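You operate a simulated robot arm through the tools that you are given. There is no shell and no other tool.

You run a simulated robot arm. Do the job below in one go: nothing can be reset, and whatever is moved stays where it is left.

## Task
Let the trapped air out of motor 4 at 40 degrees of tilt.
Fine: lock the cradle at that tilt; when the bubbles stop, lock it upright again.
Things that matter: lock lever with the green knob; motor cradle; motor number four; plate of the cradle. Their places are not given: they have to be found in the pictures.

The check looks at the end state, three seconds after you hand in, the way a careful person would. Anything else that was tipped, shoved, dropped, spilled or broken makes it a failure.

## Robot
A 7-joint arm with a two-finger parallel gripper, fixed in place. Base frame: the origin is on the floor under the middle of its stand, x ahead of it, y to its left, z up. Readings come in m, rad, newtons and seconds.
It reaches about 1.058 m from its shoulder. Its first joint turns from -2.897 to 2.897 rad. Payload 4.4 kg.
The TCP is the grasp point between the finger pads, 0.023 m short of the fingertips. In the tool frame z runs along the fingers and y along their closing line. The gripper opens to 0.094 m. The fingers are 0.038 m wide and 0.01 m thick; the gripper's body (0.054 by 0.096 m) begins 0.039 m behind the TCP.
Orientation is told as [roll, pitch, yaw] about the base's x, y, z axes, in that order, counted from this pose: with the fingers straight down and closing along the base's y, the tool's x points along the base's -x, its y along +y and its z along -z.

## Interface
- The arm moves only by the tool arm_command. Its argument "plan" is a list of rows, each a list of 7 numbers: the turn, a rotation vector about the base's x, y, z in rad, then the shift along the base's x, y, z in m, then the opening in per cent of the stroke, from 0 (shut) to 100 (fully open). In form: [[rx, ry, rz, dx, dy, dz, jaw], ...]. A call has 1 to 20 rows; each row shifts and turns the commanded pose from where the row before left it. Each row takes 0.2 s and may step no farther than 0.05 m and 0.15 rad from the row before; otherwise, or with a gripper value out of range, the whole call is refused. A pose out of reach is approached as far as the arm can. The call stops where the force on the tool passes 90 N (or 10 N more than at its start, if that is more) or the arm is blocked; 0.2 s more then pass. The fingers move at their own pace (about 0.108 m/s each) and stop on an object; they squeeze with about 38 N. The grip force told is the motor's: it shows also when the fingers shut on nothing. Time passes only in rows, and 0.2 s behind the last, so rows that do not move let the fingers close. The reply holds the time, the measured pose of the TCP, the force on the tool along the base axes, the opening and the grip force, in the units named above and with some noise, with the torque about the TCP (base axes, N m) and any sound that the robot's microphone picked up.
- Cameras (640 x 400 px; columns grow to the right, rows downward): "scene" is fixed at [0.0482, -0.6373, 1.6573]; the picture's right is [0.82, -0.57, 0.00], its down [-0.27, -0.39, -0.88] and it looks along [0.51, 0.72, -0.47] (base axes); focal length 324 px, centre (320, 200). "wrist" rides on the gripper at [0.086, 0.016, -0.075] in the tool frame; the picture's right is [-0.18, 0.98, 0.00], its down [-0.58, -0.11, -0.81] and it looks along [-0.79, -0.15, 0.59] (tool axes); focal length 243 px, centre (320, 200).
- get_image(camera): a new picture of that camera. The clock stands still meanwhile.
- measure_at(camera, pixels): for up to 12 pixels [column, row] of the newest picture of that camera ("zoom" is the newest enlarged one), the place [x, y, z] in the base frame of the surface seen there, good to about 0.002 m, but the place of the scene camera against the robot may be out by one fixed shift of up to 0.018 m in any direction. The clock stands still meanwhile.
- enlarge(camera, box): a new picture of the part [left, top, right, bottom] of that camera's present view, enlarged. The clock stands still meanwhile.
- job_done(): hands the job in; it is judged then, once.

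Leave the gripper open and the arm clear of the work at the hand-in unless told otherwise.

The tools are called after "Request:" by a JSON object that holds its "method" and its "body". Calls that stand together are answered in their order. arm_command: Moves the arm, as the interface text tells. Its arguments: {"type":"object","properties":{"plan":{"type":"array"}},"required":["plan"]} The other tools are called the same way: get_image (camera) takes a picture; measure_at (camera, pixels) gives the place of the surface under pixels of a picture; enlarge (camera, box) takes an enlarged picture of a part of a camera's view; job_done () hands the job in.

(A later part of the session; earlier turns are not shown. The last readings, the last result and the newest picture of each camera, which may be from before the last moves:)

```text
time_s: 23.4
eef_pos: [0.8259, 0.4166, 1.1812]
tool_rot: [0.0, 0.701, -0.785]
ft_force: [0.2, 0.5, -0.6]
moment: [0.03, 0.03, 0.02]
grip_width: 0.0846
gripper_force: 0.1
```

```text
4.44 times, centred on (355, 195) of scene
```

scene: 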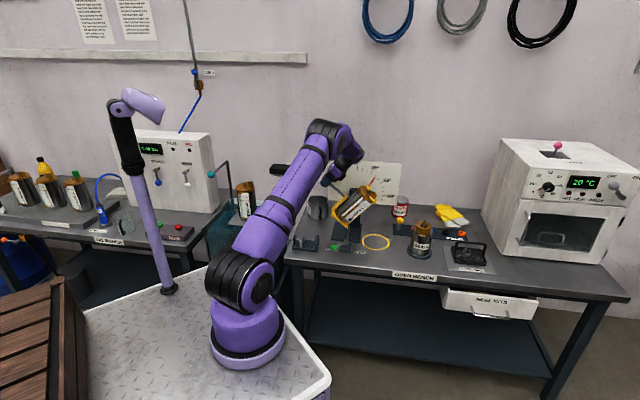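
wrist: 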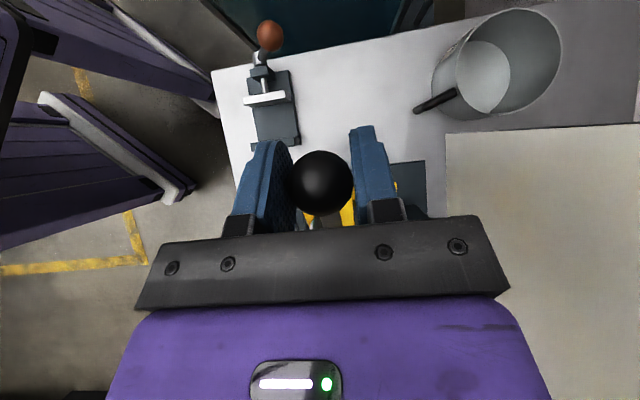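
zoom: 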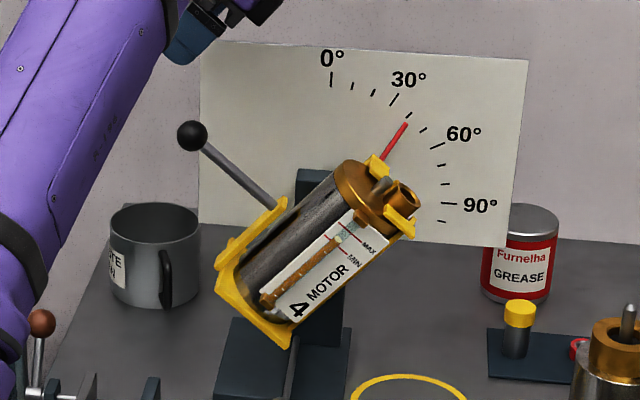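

The cradle still points at 40°, and pale bubbles now show in the sight glass. I'll turn the hand back to vertical and go to the lever.

Request:
{"method": "arm_command", "body": {"plan": [[-0.099, -0.099, 0, -0.0227, -0.0245, 0, 90], [-0.099, -0.099, 0, -0.0227, -0.0245, -0.01, 90], [-0.099, -0.099, 0, -0.0227, -0.0245, -0.015, 90], [-0.099, -0.099, 0, -0.0227, -0.0245, -0.015, 90], [-0.099, -0.099, 0, -0.0227, -0.0245, -0.015, 90], [0, 0, 0.131, -0.0227, -0.0245, -0.015, 90], [0, 0, 0.131, 0, 0, -0.01, 90], [0, 0, 0.131, 0, 0, -0.01, 90], [0, 0, 0.131, 0, 0, -0.01, 90], [0, 0, 0.131, 0, 0, 0, 90], [0, 0, 0.131, 0, 0, 0, 90], [0, 0, 0, 0, 0, 0, 90]]}}

Request:
{"method": "get_image", "body": {"camera": "wrist"}}

Request:
{"method": "enlarge", "body": {"camera": "scene", "box": [310, 150, 400, 265]}}

```text
time_s: 26.0
eef_pos: [0.6908, 0.2699, 1.0808]
tool_rot: [0.0, 0.001, 0.004]
ft_force: [-0.6, -0.3, -0.5]
moment: [0.03, -0.02, 0.02]
grip_width: 0.0847
gripper_force: 0.1
```

```text
taken
```

wrist: 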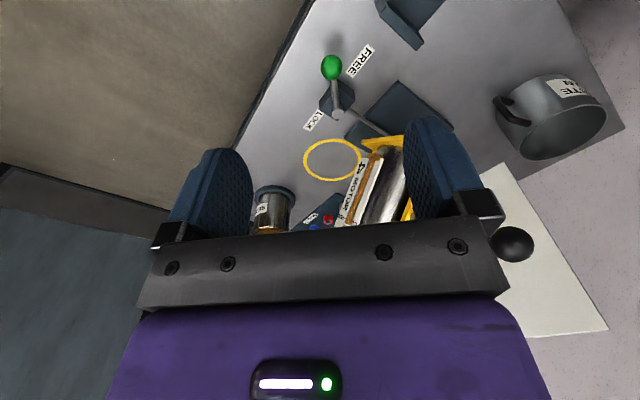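

```text
3.48 times, centred on (355, 208) of scene
```

zoom: 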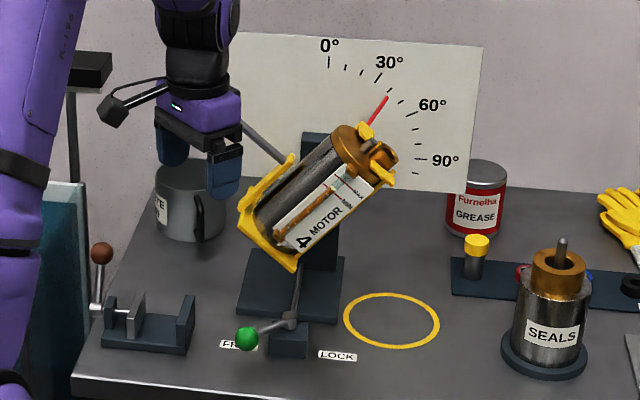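

The cradle still holds at 40°. I'll measure the green ball in the wrist view at (331,68) before going down to it.

Request:
{"method": "measure_at", "body": {"camera": "wrist", "pixels": [[331, 68], [324, 68], [338, 68], [331, 60], [331, 76], [337, 114], [335, 95]]}}

```text
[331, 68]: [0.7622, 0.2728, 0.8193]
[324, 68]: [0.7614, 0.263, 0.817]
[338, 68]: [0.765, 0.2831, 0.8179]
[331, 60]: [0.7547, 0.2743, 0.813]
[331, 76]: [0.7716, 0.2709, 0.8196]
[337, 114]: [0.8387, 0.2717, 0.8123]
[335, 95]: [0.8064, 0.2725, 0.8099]
```

The ball centre is at (0.767, 0.2725, 0.807), as expected. I'll lower the open fingers around it.

Request:
{"method": "arm_command", "body": {"plan": [[0, 0, 0, 0.019, 0.0006, -0.0437, 90], [0, 0, 0, 0.019, 0.0007, -0.0437, 90], [0, 0, 0, 0.019, 0.0007, -0.0437, 90], [0, 0, 0, 0.019, 0.0006, -0.0437, 90], [0, 0, 0, 0, 0, -0.035, 90], [0, 0, 0, 0, 0, -0.03, 90], [0, 0, 0, 0, 0, -0.026, 90], [0, 0, 0, 0, 0, 0, 36], [0, 0, 0, 0, 0, 0, 36], [0, 0, 0, 0, 0, 0, 36]]}}

Request:
{"method": "get_image", "body": {"camera": "wrist"}}

```text
time_s: 28.2
eef_pos: [0.7674, 0.2738, 0.8159]
tool_rot: [0.0, 0.003, 0.002]
ft_force: [-0.1, -2.5, -1.6]
moment: [-0.01, 0.01, 0.03]
grip_width: 0.0346
gripper_force: 0.9
```

```text
taken
```

wrist: 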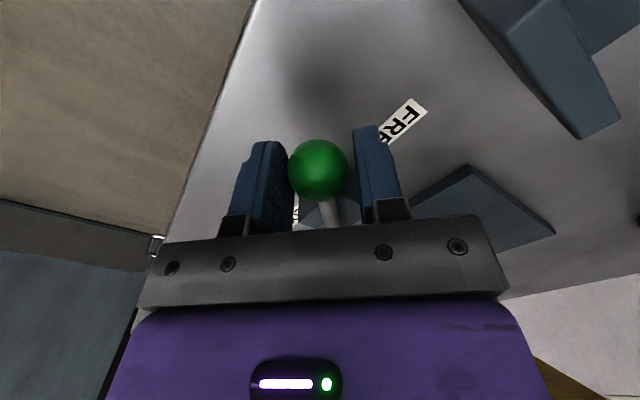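

The ball is caged. I'll swing the lever back towards LOCK, most of the way first.

Request:
{"method": "arm_command", "body": {"plan": [[0, 0, 0.1309, 0.0006, -0.0095, 0, 36], [0, 0, 0.1309, 0.0019, -0.0093, 0, 36], [0, 0, 0.1309, 0.0031, -0.009, 0, 36], [0, 0, 0.1309, 0.0042, -0.0085, 0, 36], [0, 0, 0.1309, 0.0053, -0.0079, 0, 36], [0, 0, 0.1309, 0.0063, -0.0071, 0, 36], [0, 0, 0.1309, 0.0071, -0.0063, 0, 36], [0, 0, 0.1309, 0.0079, -0.0053, 0, 36], [0, 0, 0.1309, 0.0085, -0.0042, 0, 36], [0, 0, 0.1309, 0.009, -0.0031, 0, 36]]}}

Request:
{"method": "enlarge", "body": {"camera": "scene", "box": [310, 150, 400, 265]}}

Request:
{"method": "get_image", "body": {"camera": "wrist"}}

```text
time_s: 30.4
eef_pos: [0.8205, 0.2042, 0.8163]
tool_rot: [0.0, 0.002, 1.31]
ft_force: [0.5, -0.7, -0.4]
moment: [0.02, -0.02, -0.03]
grip_width: 0.0338
gripper_force: 0.2
```

```text
3.48 times, centred on (355, 208) of scene
```

zoom: 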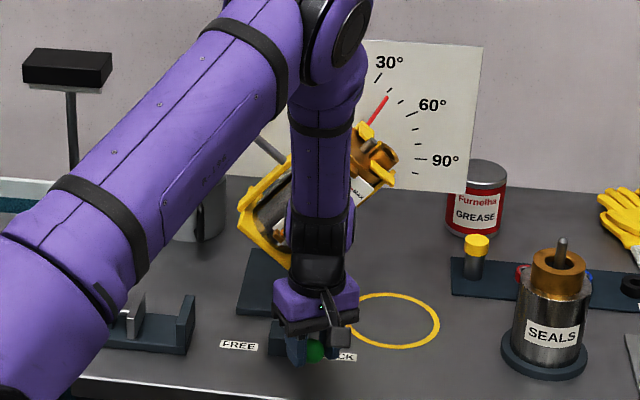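

```text
taken
```

wrist: 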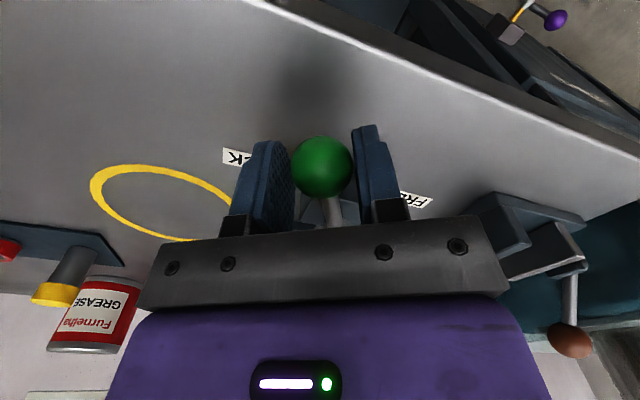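

The lever follows freely, and the cradle still points at 40°. I'll finish the last bit up to the LOCK stop, pressing until the force rises.

Request:
{"method": "arm_command", "body": {"plan": [[0, 0, 0.1309, 0.0093, -0.0019, 0, 36], [0, 0, 0.1309, 0.0095, -0.0006, 0, 36], [0, 0, 0.05, 0.005, 0.0, 0, 36], [0, 0, 0, 0, 0, 0, 36]]}}

Request:
{"method": "get_image", "body": {"camera": "wrist"}}

```text
time_s: 31.4
eef_pos: [0.842, 0.2024, 0.8164]
tool_rot: [0.001, 0.002, 1.624]
ft_force: [-15.1, 1.5, -6.7]
moment: [0.03, 0.05, -0.05]
grip_width: 0.0406
gripper_force: 7.3
```

```text
taken
```

wrist: 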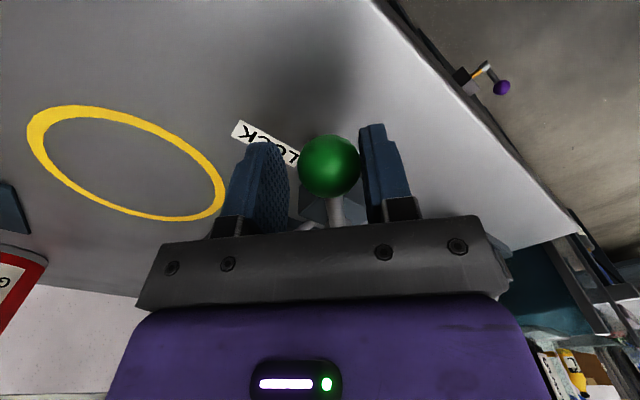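

The stop pushes back with 15 N, so the lever is at LOCK. I'll back off, open, and rise clear to view the cradle and the bubbles.

Request:
{"method": "arm_command", "body": {"plan": [[0, 0, 0, -0.0065, 0, 0, 36], [0, 0, 0, 0, 0, 0, 90], [0, 0, 0, 0, 0, 0, 90], [0, 0, 0, 0, 0, 0, 90], [0, 0, 0, 0, 0, 0.02, 90], [0, 0, 0, 0, 0, 0.03, 90], [0, 0, 0, 0, 0, 0.04, 90], [0, 0, 0, -0.02, -0.02, 0.04, 90], [0, 0, 0, -0.03, -0.02, 0.03, 90], [0, 0, 0, -0.03, -0.02, 0.03, 90]]}}

Request:
{"method": "enlarge", "body": {"camera": "scene", "box": [310, 150, 400, 265]}}

Request:
{"method": "get_image", "body": {"camera": "wrist"}}

```text
time_s: 33.6
eef_pos: [0.7571, 0.1382, 1.0068]
tool_rot: [0.002, 0.0, 1.623]
ft_force: [1.0, 0.3, -1.7]
moment: [-0.02, 0.05, -0.01]
grip_width: 0.0846
gripper_force: 0.0
```

```text
3.48 times, centred on (355, 208) of scene
```

zoom: 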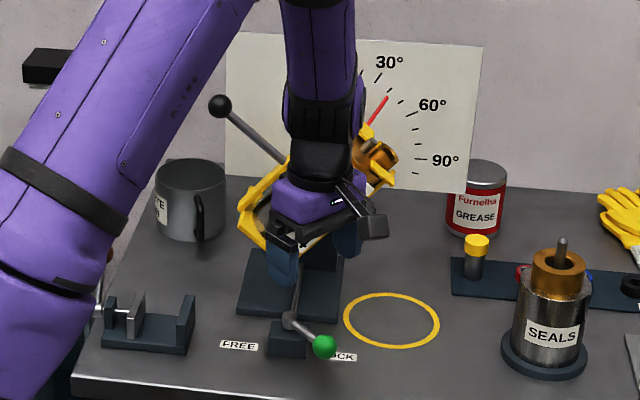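

```text
taken
```

wrist: 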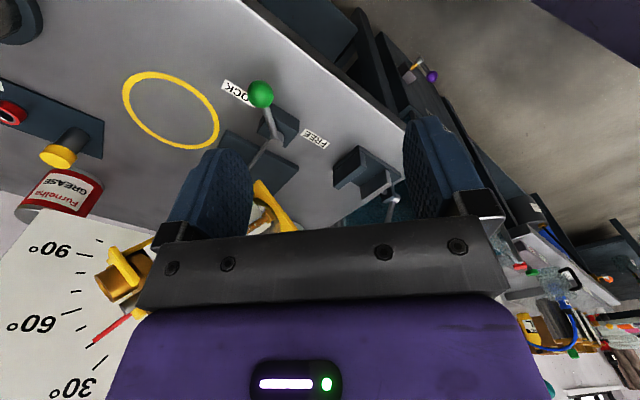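

The lever is at LOCK and the cradle is at 40°. The arm blocks the scene view of the motor, so I'll move aside to the left.

Request:
{"method": "arm_command", "body": {"plan": [[0, 0, -0.14, -0.02, 0.025, 0.015, 90], [0, 0, -0.14, -0.02, 0.025, 0.015, 90], [0, 0, -0.14, -0.02, 0.025, 0.015, 90], [0, 0, -0.14, -0.02, 0.025, 0.015, 90], [0, 0, -0.14, -0.02, 0.03, 0.015, 90], [0, 0, -0.14, 0, 0, 0, 90]]}}

Request:
{"method": "enlarge", "body": {"camera": "scene", "box": [325, 165, 395, 230]}}

Request:
{"method": "enlarge", "body": {"camera": "scene", "box": [345, 195, 375, 222]}}

```text
time_s: 35.0
eef_pos: [0.6576, 0.2714, 1.0806]
tool_rot: [0.0, 0.003, 0.78]
ft_force: [1.4, 0.5, 1.1]
moment: [-0.01, 0.0, 0.02]
grip_width: 0.0846
gripper_force: 0.1
```

```text
6.15 times, centred on (360, 198) of scene
```

zoom: 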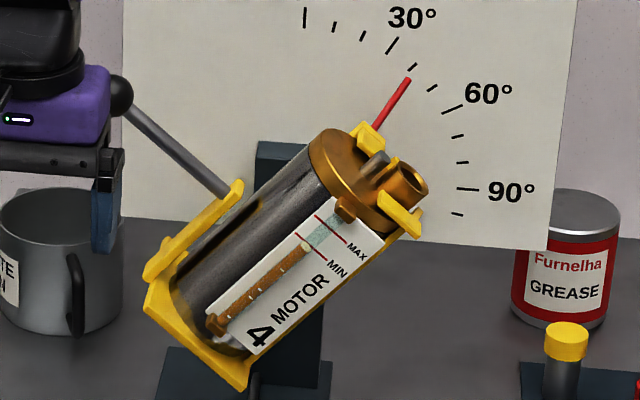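

```text
14.81 times, centred on (360, 208) of scene
```

zoom: 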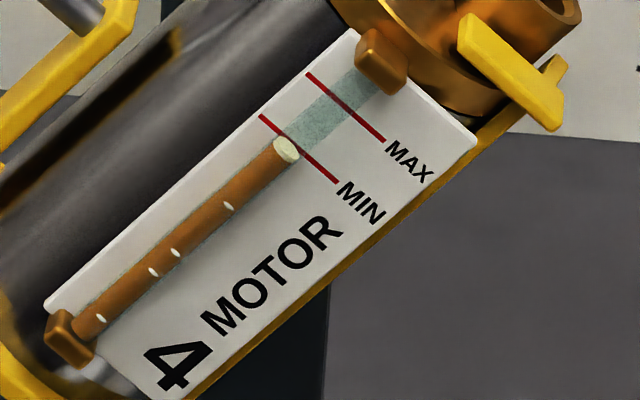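

Bubbles (white dots) are rising in the sight glass, with foam at the oil surface. The pointer is on 40° and locked. I'll wait 4 s and look again.

Request:
{"method": "arm_command", "body": {"plan": [[0, 0, 0, 0, 0, 0, 90], [0, 0, 0, 0, 0, 0, 90], [0, 0, 0, 0, 0, 0, 90], [0, 0, 0, 0, 0, 0, 90], [0, 0, 0, 0, 0, 0, 90], [0, 0, 0, 0, 0, 0, 90], [0, 0, 0, 0, 0, 0, 90], [0, 0, 0, 0, 0, 0, 90], [0, 0, 0, 0, 0, 0, 90], [0, 0, 0, 0, 0, 0, 90], [0, 0, 0, 0, 0, 0, 90], [0, 0, 0, 0, 0, 0, 90], [0, 0, 0, 0, 0, 0, 90], [0, 0, 0, 0, 0, 0, 90], [0, 0, 0, 0, 0, 0, 90], [0, 0, 0, 0, 0, 0, 90], [0, 0, 0, 0, 0, 0, 90], [0, 0, 0, 0, 0, 0, 90], [0, 0, 0, 0, 0, 0, 90], [0, 0, 0, 0, 0, 0, 90]]}}

Request:
{"method": "enlarge", "body": {"camera": "scene", "box": [345, 195, 375, 222]}}

Request:
{"method": "enlarge", "body": {"camera": "scene", "box": [330, 155, 400, 205]}}

Request:
{"method": "measure_at", "body": {"camera": "zoom", "pixels": [[393, 186], [385, 199], [375, 212], [362, 232], [400, 167]]}}

```text
time_s: 39.2
eef_pos: [0.6576, 0.2703, 1.0806]
tool_rot: [0.0, 0.001, 0.783]
ft_force: [0.3, 0.0, -0.2]
moment: [-0.02, 0.01, 0.0]
grip_width: 0.0847
gripper_force: 0.0
```

```text
14.81 times, centred on (360, 208) of scene
```

zoom: 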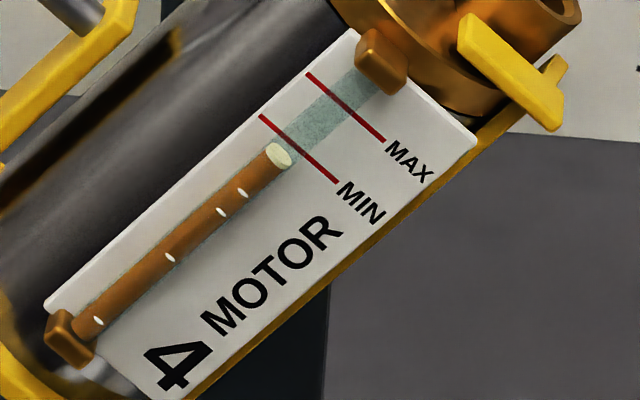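

```text
8.00 times, centred on (365, 180) of scene
```

zoom: 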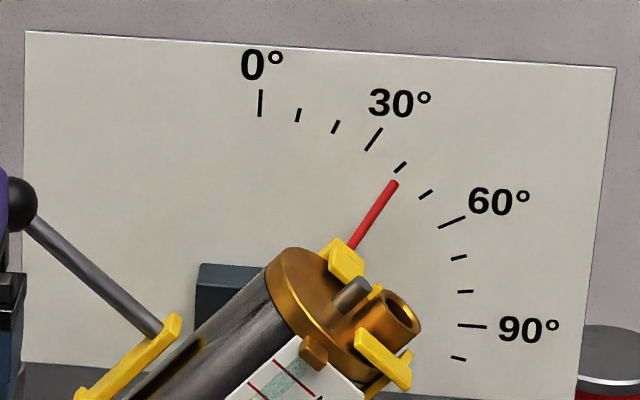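

```text
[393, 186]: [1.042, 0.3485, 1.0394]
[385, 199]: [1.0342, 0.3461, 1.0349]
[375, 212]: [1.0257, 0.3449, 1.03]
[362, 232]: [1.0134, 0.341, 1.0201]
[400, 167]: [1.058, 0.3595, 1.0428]
```

Bubbles are still rising, and the angle is unchanged at 40°. I'll wait on.

Request:
{"method": "arm_command", "body": {"plan": [[0, 0, 0, 0, 0, 0, 90], [0, 0, 0, 0, 0, 0, 90], [0, 0, 0, 0, 0, 0, 90], [0, 0, 0, 0, 0, 0, 90], [0, 0, 0, 0, 0, 0, 90], [0, 0, 0, 0, 0, 0, 90], [0, 0, 0, 0, 0, 0, 90], [0, 0, 0, 0, 0, 0, 90], [0, 0, 0, 0, 0, 0, 90], [0, 0, 0, 0, 0, 0, 90], [0, 0, 0, 0, 0, 0, 90], [0, 0, 0, 0, 0, 0, 90], [0, 0, 0, 0, 0, 0, 90], [0, 0, 0, 0, 0, 0, 90], [0, 0, 0, 0, 0, 0, 90], [0, 0, 0, 0, 0, 0, 90], [0, 0, 0, 0, 0, 0, 90], [0, 0, 0, 0, 0, 0, 90], [0, 0, 0, 0, 0, 0, 90], [0, 0, 0, 0, 0, 0, 90]]}}

Request:
{"method": "enlarge", "body": {"camera": "scene", "box": [345, 195, 375, 222]}}

Request:
{"method": "arm_command", "body": {"plan": [[0, 0, 0, 0, 0, 0, 90], [0, 0, 0, 0, 0, 0, 90], [0, 0, 0, 0, 0, 0, 90], [0, 0, 0, 0, 0, 0, 90], [0, 0, 0, 0, 0, 0, 90], [0, 0, 0, 0, 0, 0, 90], [0, 0, 0, 0, 0, 0, 90], [0, 0, 0, 0, 0, 0, 90], [0, 0, 0, 0, 0, 0, 90], [0, 0, 0, 0, 0, 0, 90], [0, 0, 0, 0, 0, 0, 90], [0, 0, 0, 0, 0, 0, 90], [0, 0, 0, 0, 0, 0, 90], [0, 0, 0, 0, 0, 0, 90], [0, 0, 0, 0, 0, 0, 90], [0, 0, 0, 0, 0, 0, 90], [0, 0, 0, 0, 0, 0, 90], [0, 0, 0, 0, 0, 0, 90], [0, 0, 0, 0, 0, 0, 90], [0, 0, 0, 0, 0, 0, 90]]}}

Request:
{"method": "enlarge", "body": {"camera": "scene", "box": [345, 195, 375, 222]}}

```text
time_s: 43.4
eef_pos: [0.6571, 0.2718, 1.081]
tool_rot: [0.0, 0.001, 0.782]
ft_force: [0.4, 0.8, 0.4]
moment: [0.02, -0.01, 0.02]
grip_width: 0.0845
gripper_force: 0.1
```

```text
14.81 times, centred on (360, 208) of scene
```

zoom: 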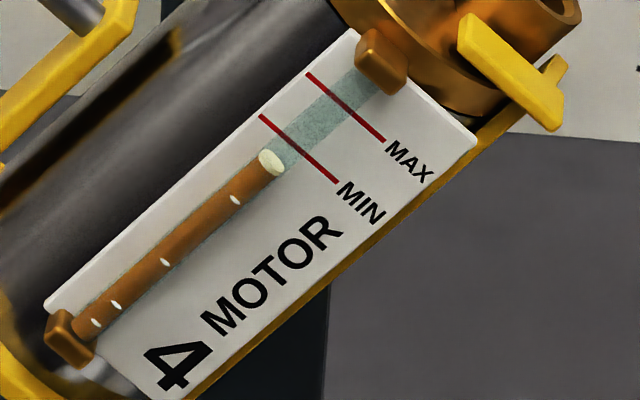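

```text
time_s: 47.6
eef_pos: [0.6566, 0.2714, 1.0806]
tool_rot: [0.001, 0.003, 0.783]
ft_force: [1.0, -1.0, -0.9]
moment: [0.03, -0.03, 0.0]
grip_width: 0.0847
gripper_force: 0.1
```

```text
14.81 times, centred on (360, 208) of scene
```

zoom: 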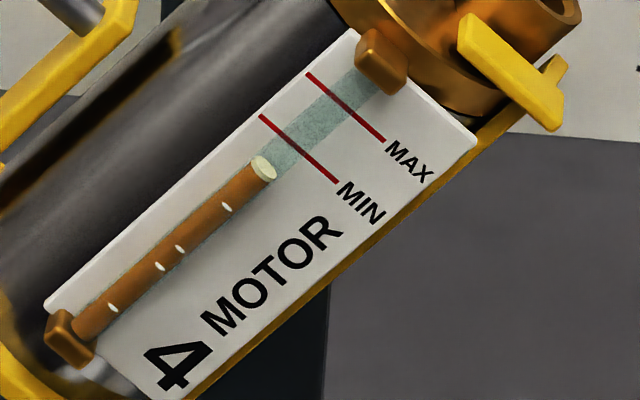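

Bubbles are still going and the oil level is sinking slowly as the air leaves. I'll wait on in 4 s steps.

Request:
{"method": "arm_command", "body": {"plan": [[0, 0, 0, 0, 0, 0, 90], [0, 0, 0, 0, 0, 0, 90], [0, 0, 0, 0, 0, 0, 90], [0, 0, 0, 0, 0, 0, 90], [0, 0, 0, 0, 0, 0, 90], [0, 0, 0, 0, 0, 0, 90], [0, 0, 0, 0, 0, 0, 90], [0, 0, 0, 0, 0, 0, 90], [0, 0, 0, 0, 0, 0, 90], [0, 0, 0, 0, 0, 0, 90], [0, 0, 0, 0, 0, 0, 90], [0, 0, 0, 0, 0, 0, 90], [0, 0, 0, 0, 0, 0, 90], [0, 0, 0, 0, 0, 0, 90], [0, 0, 0, 0, 0, 0, 90], [0, 0, 0, 0, 0, 0, 90], [0, 0, 0, 0, 0, 0, 90], [0, 0, 0, 0, 0, 0, 90], [0, 0, 0, 0, 0, 0, 90], [0, 0, 0, 0, 0, 0, 90]]}}

Request:
{"method": "enlarge", "body": {"camera": "scene", "box": [345, 195, 375, 222]}}

Request:
{"method": "arm_command", "body": {"plan": [[0, 0, 0, 0, 0, 0, 90], [0, 0, 0, 0, 0, 0, 90], [0, 0, 0, 0, 0, 0, 90], [0, 0, 0, 0, 0, 0, 90], [0, 0, 0, 0, 0, 0, 90], [0, 0, 0, 0, 0, 0, 90], [0, 0, 0, 0, 0, 0, 90], [0, 0, 0, 0, 0, 0, 90], [0, 0, 0, 0, 0, 0, 90], [0, 0, 0, 0, 0, 0, 90], [0, 0, 0, 0, 0, 0, 90], [0, 0, 0, 0, 0, 0, 90], [0, 0, 0, 0, 0, 0, 90], [0, 0, 0, 0, 0, 0, 90], [0, 0, 0, 0, 0, 0, 90], [0, 0, 0, 0, 0, 0, 90], [0, 0, 0, 0, 0, 0, 90], [0, 0, 0, 0, 0, 0, 90], [0, 0, 0, 0, 0, 0, 90], [0, 0, 0, 0, 0, 0, 90]]}}

Request:
{"method": "enlarge", "body": {"camera": "scene", "box": [345, 195, 375, 222]}}

```text
time_s: 51.8
eef_pos: [0.6572, 0.2702, 1.0811]
tool_rot: [0.0, 0.002, 0.782]
ft_force: [0.0, 1.1, 0.4]
moment: [-0.02, 0.01, -0.02]
grip_width: 0.0845
gripper_force: 0.0
```

```text
14.81 times, centred on (360, 208) of scene
```

zoom: 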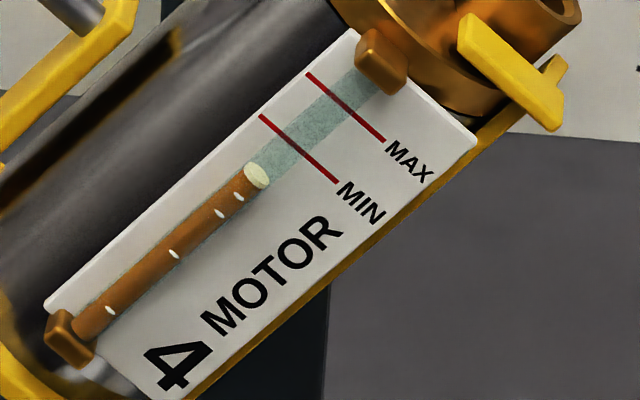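

```text
time_s: 56.0
eef_pos: [0.6574, 0.2691, 1.0811]
tool_rot: [0.001, 0.004, 0.783]
ft_force: [-0.3, 0.0, 0.2]
moment: [0.03, 0.03, 0.0]
grip_width: 0.0843
gripper_force: 0.1
```

```text
14.81 times, centred on (360, 208) of scene
```

zoom: 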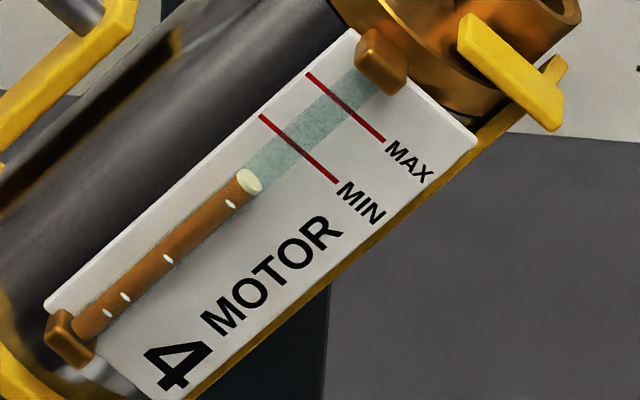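

Bubbles are still present at 56 s. I'll keep waiting.

Request:
{"method": "arm_command", "body": {"plan": [[0, 0, 0, 0, 0, 0, 90], [0, 0, 0, 0, 0, 0, 90], [0, 0, 0, 0, 0, 0, 90], [0, 0, 0, 0, 0, 0, 90], [0, 0, 0, 0, 0, 0, 90], [0, 0, 0, 0, 0, 0, 90], [0, 0, 0, 0, 0, 0, 90], [0, 0, 0, 0, 0, 0, 90], [0, 0, 0, 0, 0, 0, 90], [0, 0, 0, 0, 0, 0, 90], [0, 0, 0, 0, 0, 0, 90], [0, 0, 0, 0, 0, 0, 90], [0, 0, 0, 0, 0, 0, 90], [0, 0, 0, 0, 0, 0, 90], [0, 0, 0, 0, 0, 0, 90], [0, 0, 0, 0, 0, 0, 90], [0, 0, 0, 0, 0, 0, 90], [0, 0, 0, 0, 0, 0, 90], [0, 0, 0, 0, 0, 0, 90], [0, 0, 0, 0, 0, 0, 90]]}}

Request:
{"method": "enlarge", "body": {"camera": "scene", "box": [345, 195, 375, 222]}}

Request:
{"method": "arm_command", "body": {"plan": [[0, 0, 0, 0, 0, 0, 90], [0, 0, 0, 0, 0, 0, 90], [0, 0, 0, 0, 0, 0, 90], [0, 0, 0, 0, 0, 0, 90], [0, 0, 0, 0, 0, 0, 90], [0, 0, 0, 0, 0, 0, 90], [0, 0, 0, 0, 0, 0, 90], [0, 0, 0, 0, 0, 0, 90], [0, 0, 0, 0, 0, 0, 90], [0, 0, 0, 0, 0, 0, 90], [0, 0, 0, 0, 0, 0, 90], [0, 0, 0, 0, 0, 0, 90], [0, 0, 0, 0, 0, 0, 90], [0, 0, 0, 0, 0, 0, 90], [0, 0, 0, 0, 0, 0, 90], [0, 0, 0, 0, 0, 0, 90], [0, 0, 0, 0, 0, 0, 90], [0, 0, 0, 0, 0, 0, 90], [0, 0, 0, 0, 0, 0, 90], [0, 0, 0, 0, 0, 0, 90]]}}

Request:
{"method": "enlarge", "body": {"camera": "scene", "box": [345, 195, 375, 222]}}

```text
time_s: 60.2
eef_pos: [0.6575, 0.2704, 1.0817]
tool_rot: [-0.001, 0.003, 0.781]
ft_force: [1.0, 0.2, -0.6]
moment: [-0.02, -0.02, 0.02]
grip_width: 0.0846
gripper_force: 0.1
```

```text
14.81 times, centred on (360, 208) of scene
```

zoom: 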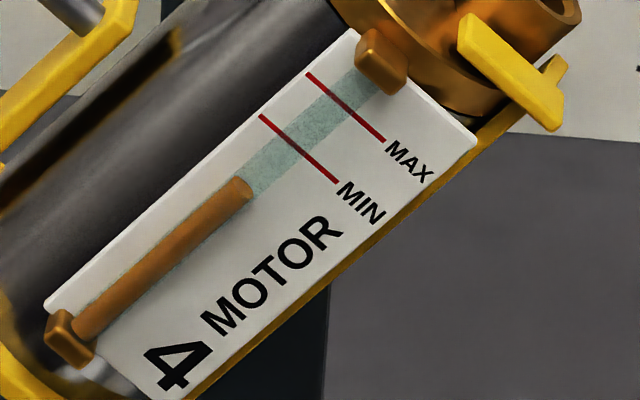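

```text
time_s: 64.4
eef_pos: [0.6573, 0.2693, 1.0802]
tool_rot: [0.001, -0.001, 0.781]
ft_force: [-0.7, -0.3, 0.8]
moment: [-0.01, -0.04, -0.02]
grip_width: 0.0847
gripper_force: 0.1
```

```text
14.81 times, centred on (360, 208) of scene
```

zoom: 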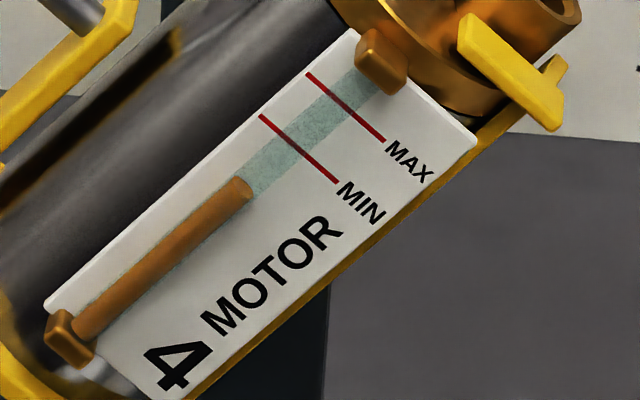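

The bubbles have stopped: the sight glass is clear at both 60 s and 64 s. Now I'll unlock, going back over the lever at LOCK, lowering onto the ball and caging it.

Request:
{"method": "arm_command", "body": {"plan": [[0, 0, 0.1317, 0.0166, -0.0219, -0.0122, 90], [0, 0, 0.1317, 0.0166, -0.0219, -0.0122, 90], [0, 0, 0.1317, 0.0166, -0.0219, -0.0122, 90], [0, 0, 0.1317, 0.0166, -0.0219, -0.0122, 90], [0, 0, 0.1317, 0.0166, -0.0219, -0.0122, 90], [0, 0, 0.1317, 0.0167, -0.0217, -0.0124, 90], [0, 0, 0, 0.03, 0.02, -0.03, 90], [0, 0, 0, 0.03, 0.02, -0.03, 90], [0, 0, 0, 0.02, 0.0222, -0.04, 90], [0, 0, 0, 0, 0, -0.04, 90], [0, 0, 0, 0, 0, -0.03, 90], [0, 0, 0, 0, 0, -0.021, 90], [0, 0, 0, 0, 0, 0, 90]]}}

Request:
{"method": "get_image", "body": {"camera": "wrist"}}

```text
time_s: 67.2
eef_pos: [0.8378, 0.2011, 0.8168]
tool_rot: [0.001, 0.002, 1.574]
ft_force: [0.2, 0.0, 0.3]
moment: [-0.01, -0.01, 0.0]
grip_width: 0.0845
gripper_force: 0.1
```

```text
taken
```

wrist: 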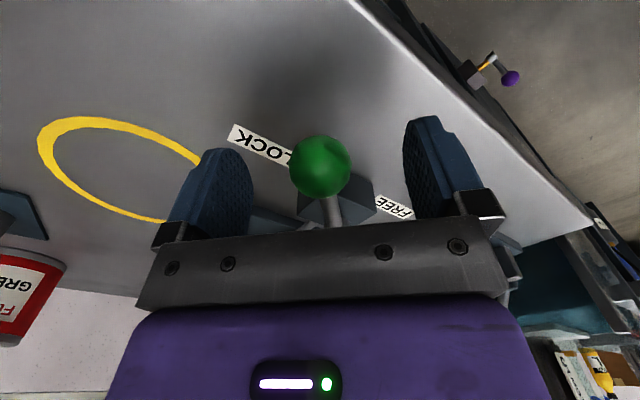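

The ball is centred between the fingers again. I'll cage it and swing it to FREE as before.

Request:
{"method": "arm_command", "body": {"plan": [[0, 0, 0, 0, 0, 0, 36], [0, 0, 0, 0, 0, 0, 36], [0, 0, 0, 0, 0, 0, 36], [0, 0, -0.1309, -0.0095, 0.0006, 0, 36], [0, 0, -0.1309, -0.0093, 0.0019, 0, 36], [0, 0, -0.1309, -0.009, 0.0031, 0, 36], [0, 0, -0.1309, -0.0085, 0.0042, 0, 36], [0, 0, -0.1309, -0.0079, 0.0053, 0, 36], [0, 0, -0.1309, -0.0071, 0.0063, 0, 36], [0, 0, -0.1309, -0.0063, 0.0071, 0, 36], [0, 0, -0.1309, -0.0053, 0.0079, 0, 36], [0, 0, -0.1309, -0.0042, 0.0085, 0, 36], [0, 0, -0.1309, -0.0031, 0.009, 0, 36], [0, 0, -0.1309, -0.0019, 0.0093, 0, 36]]}}

Request:
{"method": "arm_command", "body": {"plan": [[0, 0, -0.1309, -0.0006, 0.0095, 0, 36], [0, 0, -0.0654, 0.0002, 0.0048, 0, 36], [0, 0, 0, 0, 0, 0, 36]]}}

Request:
{"method": "enlarge", "body": {"camera": "scene", "box": [310, 150, 400, 265]}}

Request:
{"method": "get_image", "body": {"camera": "wrist"}}

```text
time_s: 70.2
eef_pos: [0.7642, 0.2642, 0.8166]
tool_rot: [0.001, 0.001, 0.13]
ft_force: [0.7, -1.1, 0.6]
moment: [-0.01, 0.0, -0.03]
grip_width: 0.0337
gripper_force: 0.1
```

```text
time_s: 71.0
eef_pos: [0.7649, 0.2783, 0.8157]
tool_rot: [-0.001, 0.002, -0.067]
ft_force: [6.9, -18.7, 4.1]
moment: [-0.25, -0.06, 0.07]
grip_width: 0.0416
gripper_force: 8.8
```

```text
3.48 times, centred on (355, 208) of scene
```

zoom: 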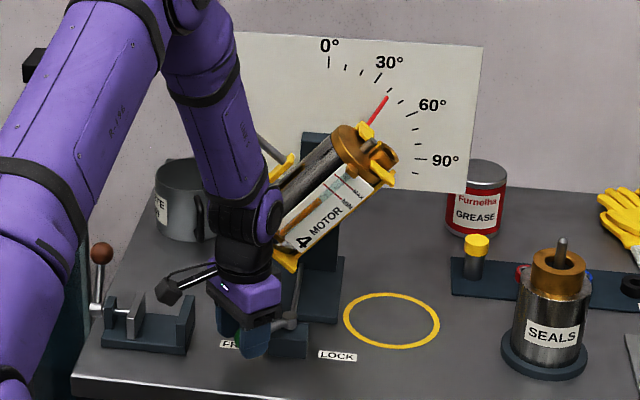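

```text
taken
```

wrist: 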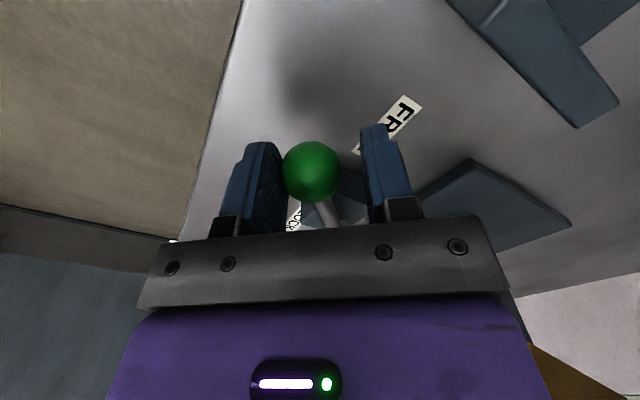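

The lever is at the FREE stop (about 20 N) and the cradle still holds 40°. I'll release the lever and rise as before.

Request:
{"method": "arm_command", "body": {"plan": [[0, 0, 0, 0, -0.0075, 0, 36], [0, 0, 0, 0, 0, 0, 90], [0, 0, 0, 0, 0, 0, 90], [0, 0, 0, 0, 0, 0, 90], [0, 0, 0, 0, 0, 0.02, 90], [0, 0, 0, 0, 0, 0.03, 90], [0, 0, 0, 0, 0, 0.04, 90], [0, 0, 0, -0.02, 0, 0.04, 90], [0, 0, 0, -0.02, 0, 0.04, 90], [0, 0, 0, -0.02, 0, 0.04, 90], [0, 0, 0, -0.02, 0, 0.04, 90], [0, 0, 0, 0, 0, 0.04, 90], [0, 0, 0, 0, 0, 0.04, 90], [0, 0, 0, 0, 0, 0, 90]]}}

Request:
{"method": "enlarge", "body": {"camera": "scene", "box": [310, 150, 400, 265]}}

```text
time_s: 74.0
eef_pos: [0.682, 0.2724, 1.1485]
tool_rot: [-0.001, 0.003, -0.063]
ft_force: [0.1, -0.4, 0.1]
moment: [-0.02, 0.0, -0.04]
grip_width: 0.0848
gripper_force: 0.1
```

```text
3.48 times, centred on (355, 208) of scene
```

zoom: 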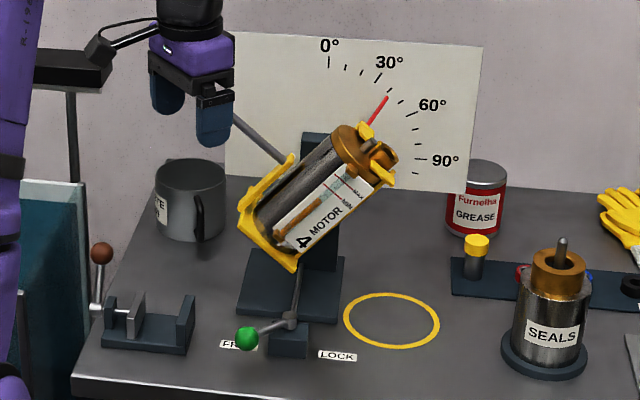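

The cradle is free, still at 40°, and the lever is at FREE. I'll return above the raised handle knob, first yawing to -45° and then tilting the hand 40° as it was when I let go.

Request:
{"method": "arm_command", "body": {"plan": [[0, 0, -0.1444, 0.006, 0.006, 0.005, 90], [0, 0, -0.1444, 0.006, 0.006, 0.005, 90], [0, 0, -0.1444, 0.006, 0.006, 0.005, 90], [0, 0, -0.1444, 0.006, 0.006, 0.005, 90], [0, 0, -0.1444, 0.006, 0.006, 0.005, 90], [0.099, 0.099, 0, 0.0228, 0.0228, 0.0015, 90], [0.099, 0.099, 0, 0.0228, 0.0228, 0.0015, 90], [0.099, 0.099, 0, 0.0228, 0.0228, 0.0015, 90], [0.099, 0.099, 0, 0.0228, 0.0228, 0.0015, 90], [0.099, 0.099, 0, 0.0228, 0.0228, 0.0015, 90], [0, 0, 0, 0, 0, 0, 90]]}}

Request:
{"method": "get_image", "body": {"camera": "wrist"}}

```text
time_s: 76.4
eef_pos: [0.8294, 0.4147, 1.1792]
tool_rot: [0.0, 0.7, -0.785]
ft_force: [-0.5, -0.2, 0.1]
moment: [-0.02, 0.02, 0.02]
grip_width: 0.0848
gripper_force: 0.0
```

```text
taken
```

wrist: 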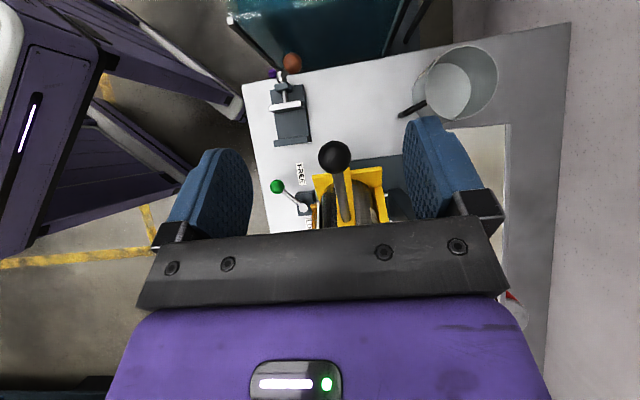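

The hand is above the tilted knob at (334,157). I'll come straight down to the pose where I let go, with the fingers open, then close to a loose gap.

Request:
{"method": "arm_command", "body": {"plan": [[0, 0, 0, -0.001, 0.0008, -0.04, 90], [0, 0, 0, -0.001, 0.0008, -0.04, 90], [0, 0, 0, -0.001, 0.0007, -0.022, 90], [0, 0, 0, 0, 0, -0.0165, 90], [0, 0, 0, 0, 0, 0, 42], [0, 0, 0, 0, 0, 0, 42], [0, 0, 0, 0, 0, 0, 42]]}}

Request:
{"method": "get_image", "body": {"camera": "wrist"}}

```text
time_s: 78.0
eef_pos: [0.8282, 0.4161, 1.061]
tool_rot: [-0.001, 0.702, -0.784]
ft_force: [0.4, 0.2, -0.5]
moment: [0.02, 0.02, 0.01]
grip_width: 0.0397
gripper_force: 0.0
```

```text
taken
```

wrist: 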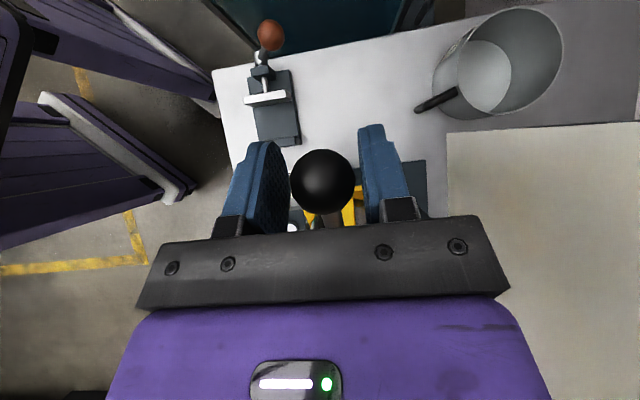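

The ball is in the same place between the fingers as before. I'll grip it and check the load.

Request:
{"method": "arm_command", "body": {"plan": [[0, 0, 0, 0, 0, 0, 10], [0, 0, 0, 0, 0, 0, 10], [0, 0, 0, 0, 0, 0, 10]]}}

```text
time_s: 78.8
eef_pos: [0.8269, 0.4157, 1.0624]
tool_rot: [0.001, 0.703, -0.785]
ft_force: [11.5, 10.1, 0.6]
moment: [-0.11, -0.21, -0.07]
grip_width: 0.0315
gripper_force: 44.8
```

There's a small side load again, so I'll ease 1.5 mm along the axis and then lower the handle back along the arc for the first 20°.

Request:
{"method": "arm_command", "body": {"plan": [[0, 0, 0, 0.001, 0.001, 0, 10], [-0.0247, -0.0247, 0, -0.0027, 0.0027, -0.0047, 10], [-0.0247, -0.0247, 0, -0.0026, 0.0026, -0.0048, 10], [-0.0247, -0.0247, 0, -0.0024, 0.0024, -0.0049, 10], [-0.0247, -0.0247, 0, -0.0023, 0.0023, -0.005, 10], [-0.0247, -0.0247, 0, -0.0022, 0.0022, -0.0052, 10], [-0.0247, -0.0247, 0, -0.0021, 0.0021, -0.0053, 10], [-0.0247, -0.0247, 0, -0.0019, 0.0019, -0.0054, 10], [-0.0247, -0.0247, 0, -0.0018, 0.0018, -0.0054, 10], [-0.0247, -0.0247, 0, -0.0017, 0.0017, -0.0055, 10], [-0.0247, -0.0247, 0, -0.0015, 0.0015, -0.0056, 10]]}}

Request:
{"method": "enlarge", "body": {"camera": "scene", "box": [310, 150, 400, 265]}}

```text
time_s: 81.2
eef_pos: [0.8047, 0.439, 1.0084]
tool_rot: [0.001, 0.349, -0.785]
ft_force: [-1.4, -11.7, 4.5]
moment: [-0.46, -0.5, 0.03]
grip_width: 0.0317
gripper_force: 45.1
```

```text
3.48 times, centred on (355, 208) of scene
```

zoom: 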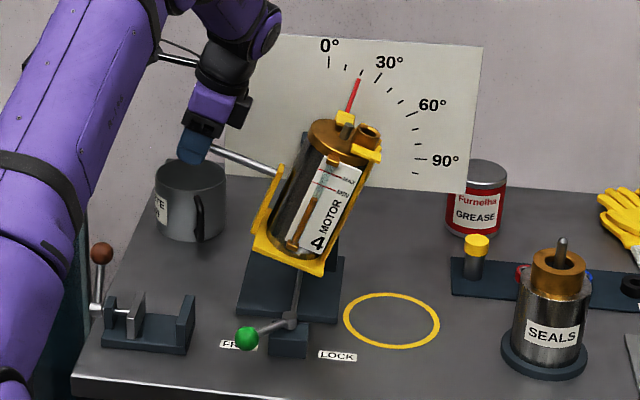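

The cradle is at 20° and lowering fine. I'll continue down to about 2°.

Request:
{"method": "arm_command", "body": {"plan": [[-0.0247, -0.0247, 0, -0.0014, 0.0014, -0.0057, 10], [-0.0247, -0.0247, 0, -0.0012, 0.0012, -0.0057, 10], [-0.0247, -0.0247, 0, -0.0011, 0.0011, -0.0058, 10], [-0.0247, -0.0247, 0, -0.001, 0.001, -0.0059, 10], [-0.0247, -0.0247, 0, -0.0008, 0.0008, -0.0059, 10], [-0.0247, -0.0247, 0, -0.0007, 0.0007, -0.0059, 10], [-0.0247, -0.0247, 0, -0.0005, 0.0005, -0.006, 10], [-0.0247, -0.0247, 0, -0.0004, 0.0004, -0.006, 10], [-0.0247, -0.0247, 0, -0.0002, 0.0002, -0.006, 10], [0, 0, 0, 0, 0, 0, 10]]}}

Request:
{"method": "enlarge", "body": {"camera": "scene", "box": [330, 155, 400, 205]}}

```text
time_s: 83.4
eef_pos: [0.7983, 0.4461, 0.9564]
tool_rot: [0.0, 0.035, -0.784]
ft_force: [-7.4, -24.9, 1.2]
moment: [-0.03, -0.09, 0.02]
grip_width: 0.0317
gripper_force: 44.4
```

```text
8.00 times, centred on (365, 180) of scene
```

zoom: 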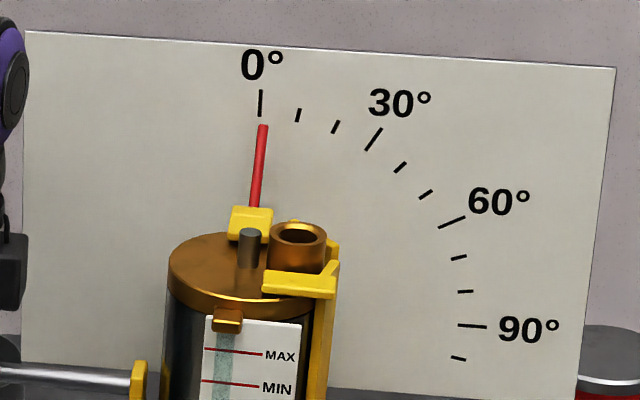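

About 2° is left, and a side load of about 25 N in -y has built up. I'll ease the hand in that direction and finish the last 2°.

Request:
{"method": "arm_command", "body": {"plan": [[0, 0, 0, -0.0006, -0.0017, 0, 10], [-0.0247, -0.0247, 0, -0.0001, 0.0001, -0.006, 10], [0, 0, 0, 0, 0, 0, 10]]}}

Request:
{"method": "enlarge", "body": {"camera": "scene", "box": [330, 155, 400, 205]}}

Request:
{"method": "measure_at", "body": {"camera": "zoom", "pixels": [[261, 130], [260, 145], [258, 165], [256, 185], [254, 200], [260, 103]]}}

```text
time_s: 84.2
eef_pos: [0.7979, 0.4472, 0.9513]
tool_rot: [0.004, 0.001, -0.786]
ft_force: [12.7, -4.6, 6.2]
moment: [0.76, 0.68, -0.26]
grip_width: 0.0315
gripper_force: 45.1
```

```text
8.00 times, centred on (365, 180) of scene
```

zoom: 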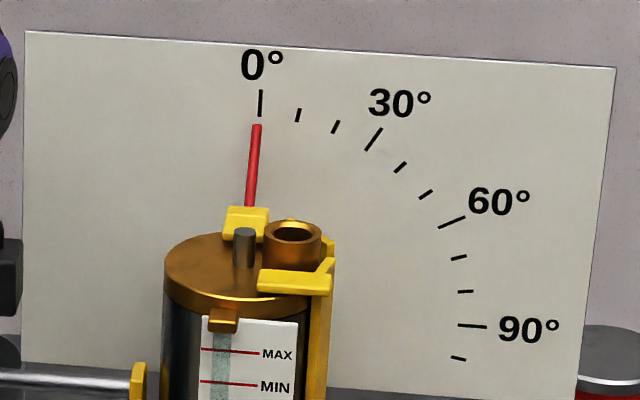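

```text
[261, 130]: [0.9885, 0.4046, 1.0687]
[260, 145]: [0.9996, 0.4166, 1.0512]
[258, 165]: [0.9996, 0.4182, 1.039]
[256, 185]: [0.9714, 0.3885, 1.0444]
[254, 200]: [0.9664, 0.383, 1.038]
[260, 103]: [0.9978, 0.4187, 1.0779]
```

The pointer is back at the same pixels as at the very start (tip at scene pixel (357.1, 170.8)), so the cradle is upright. I'll check with a few measurements on the pointer itself.

Request:
{"method": "measure_at", "body": {"camera": "zoom", "pixels": [[257, 130], [256, 145], [254, 165], [252, 185], [251, 198]]}}

Request:
{"method": "get_image", "body": {"camera": "wrist"}}

```text
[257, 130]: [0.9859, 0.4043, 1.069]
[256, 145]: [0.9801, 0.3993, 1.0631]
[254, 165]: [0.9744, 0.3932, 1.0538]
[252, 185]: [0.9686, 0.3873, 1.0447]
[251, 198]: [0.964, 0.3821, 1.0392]
```

```text
taken
```

wrist: 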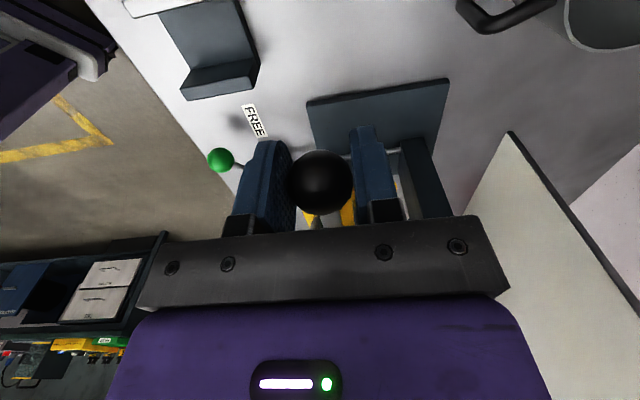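

The pointer's right-coordinate is the same from bottom to top (0.411), so the tilt is 0°. I'll open gently and then lift straight up.

Request:
{"method": "arm_command", "body": {"plan": [[0, 0, 0, 0, 0, 0, 40], [0, 0, 0, 0, 0, 0, 90], [0, 0, 0, 0, 0, 0, 90], [0, 0, 0, 0, 0, 0, 90], [0, 0, 0, 0, 0, 0.02, 90], [0, 0, 0, 0, 0, 0.03, 90], [0, 0, 0, 0, 0, 0.035, 90], [0, 0, 0, 0, 0, 0.035, 90], [0, 0, 0, 0, 0, 0, 90]]}}

Request:
{"method": "enlarge", "body": {"camera": "scene", "box": [330, 155, 400, 205]}}

Request:
{"method": "measure_at", "body": {"camera": "zoom", "pixels": [[257, 130], [256, 145], [254, 165], [252, 185], [251, 198]]}}

```text
time_s: 86.2
eef_pos: [0.7995, 0.4445, 1.0697]
tool_rot: [0.0, 0.001, -0.786]
ft_force: [0.7, -0.6, 1.0]
moment: [0.01, -0.01, 0.0]
grip_width: 0.0844
gripper_force: 0.1
```

```text
8.00 times, centred on (365, 180) of scene
```

zoom: 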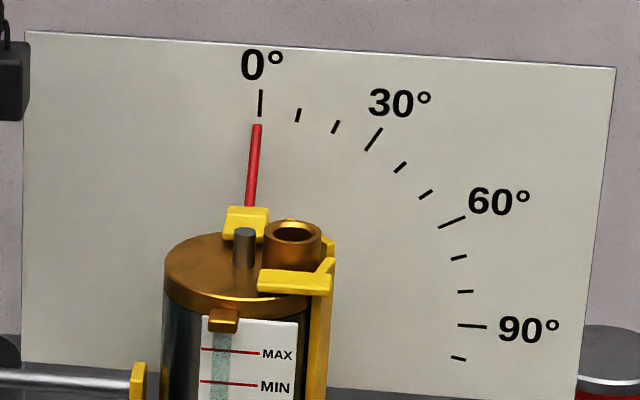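

```text
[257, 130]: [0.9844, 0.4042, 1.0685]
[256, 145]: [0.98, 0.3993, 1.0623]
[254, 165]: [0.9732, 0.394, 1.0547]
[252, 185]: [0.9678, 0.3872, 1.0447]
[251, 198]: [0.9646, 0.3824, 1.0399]
```

The cradle stays upright after release. Now I'll go back to the lever at FREE and cage it.

Request:
{"method": "arm_command", "body": {"plan": [[0, 0, 0.131, -0.018, -0.029, 0.002, 90], [0, 0, 0.131, -0.018, -0.029, 0.002, 90], [0, 0, 0.131, -0.018, -0.029, 0.002, 90], [0, 0, 0.131, -0.018, -0.029, 0.002, 90], [0, 0, 0.131, -0.018, -0.029, 0.002, 90], [0, 0, 0.131, -0.018, -0.029, 0.002, 90], [0, 0, 0, 0.019, 0.0006, -0.0437, 90], [0, 0, 0, 0.019, 0.0006, -0.0437, 90], [0, 0, 0, 0.019, 0.0006, -0.0437, 90], [0, 0, 0, 0.019, 0.0006, -0.0437, 90], [0, 0, 0, 0, 0, -0.035, 90], [0, 0, 0, 0, 0, -0.03, 90], [0, 0, 0, 0, 0, -0.026, 90], [0, 0, 0, 0, 0, 0, 90]]}}

Request:
{"method": "get_image", "body": {"camera": "wrist"}}

```text
time_s: 89.2
eef_pos: [0.7645, 0.2727, 0.8145]
tool_rot: [0.0, -0.002, 0.003]
ft_force: [-0.8, 0.0, -0.4]
moment: [0.0, 0.04, 0.02]
grip_width: 0.0846
gripper_force: 0.0
```

```text
taken
```

wrist: 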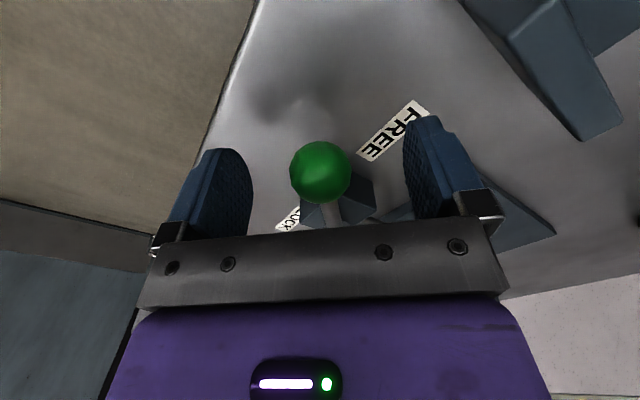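

The ball is between the fingers. I'll cage it and swing to LOCK, pressing lightly on the stop at the end.

Request:
{"method": "arm_command", "body": {"plan": [[0, 0, 0, 0.001, 0, 0.001, 36], [0, 0, 0, 0, 0, 0, 36], [0, 0, 0, 0, 0, 0, 36], [0, 0, 0.1309, 0.0006, -0.0095, 0, 36], [0, 0, 0.1309, 0.0019, -0.0093, 0, 36], [0, 0, 0.1309, 0.0031, -0.009, 0, 36], [0, 0, 0.1309, 0.0042, -0.0085, 0, 36], [0, 0, 0.1309, 0.0053, -0.0079, 0, 36], [0, 0, 0.1309, 0.0063, -0.0071, 0, 36], [0, 0, 0.1309, 0.0071, -0.0063, 0, 36], [0, 0, 0.1309, 0.0079, -0.0053, 0, 36], [0, 0, 0.1309, 0.0085, -0.0042, 0, 36], [0, 0, 0.1309, 0.009, -0.0031, 0, 36]]}}

Request:
{"method": "arm_command", "body": {"plan": [[0, 0, 0.1309, 0.0093, -0.0019, 0, 36], [0, 0, 0.1309, 0.0095, -0.0006, 0, 36], [0, 0, 0.05, 0.005, 0.0, 0, 36], [0, 0, 0, 0, 0, 0, 36]]}}

Request:
{"method": "get_image", "body": {"camera": "wrist"}}

```text
time_s: 92.0
eef_pos: [0.8197, 0.2051, 0.8162]
tool_rot: [0.001, 0.0, 1.312]
ft_force: [-0.2, 0.1, 0.6]
moment: [-0.03, -0.02, 0.0]
grip_width: 0.0339
gripper_force: 0.1
```

```text
time_s: 93.0
eef_pos: [0.842, 0.2021, 0.8183]
tool_rot: [0.003, 0.0, 1.625]
ft_force: [-16.5, 3.4, -4.9]
moment: [-0.05, 0.07, -0.09]
grip_width: 0.0409
gripper_force: 8.5
```

```text
taken
```

wrist: 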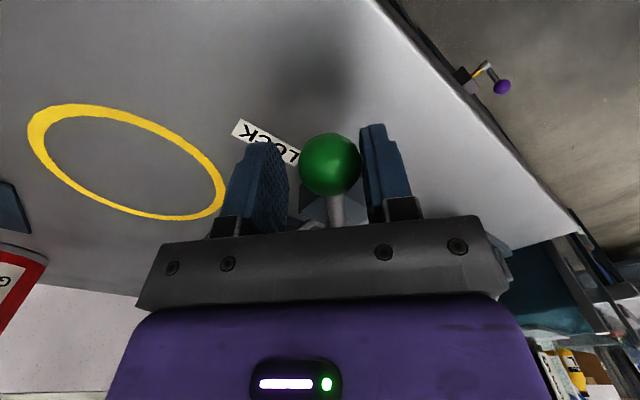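

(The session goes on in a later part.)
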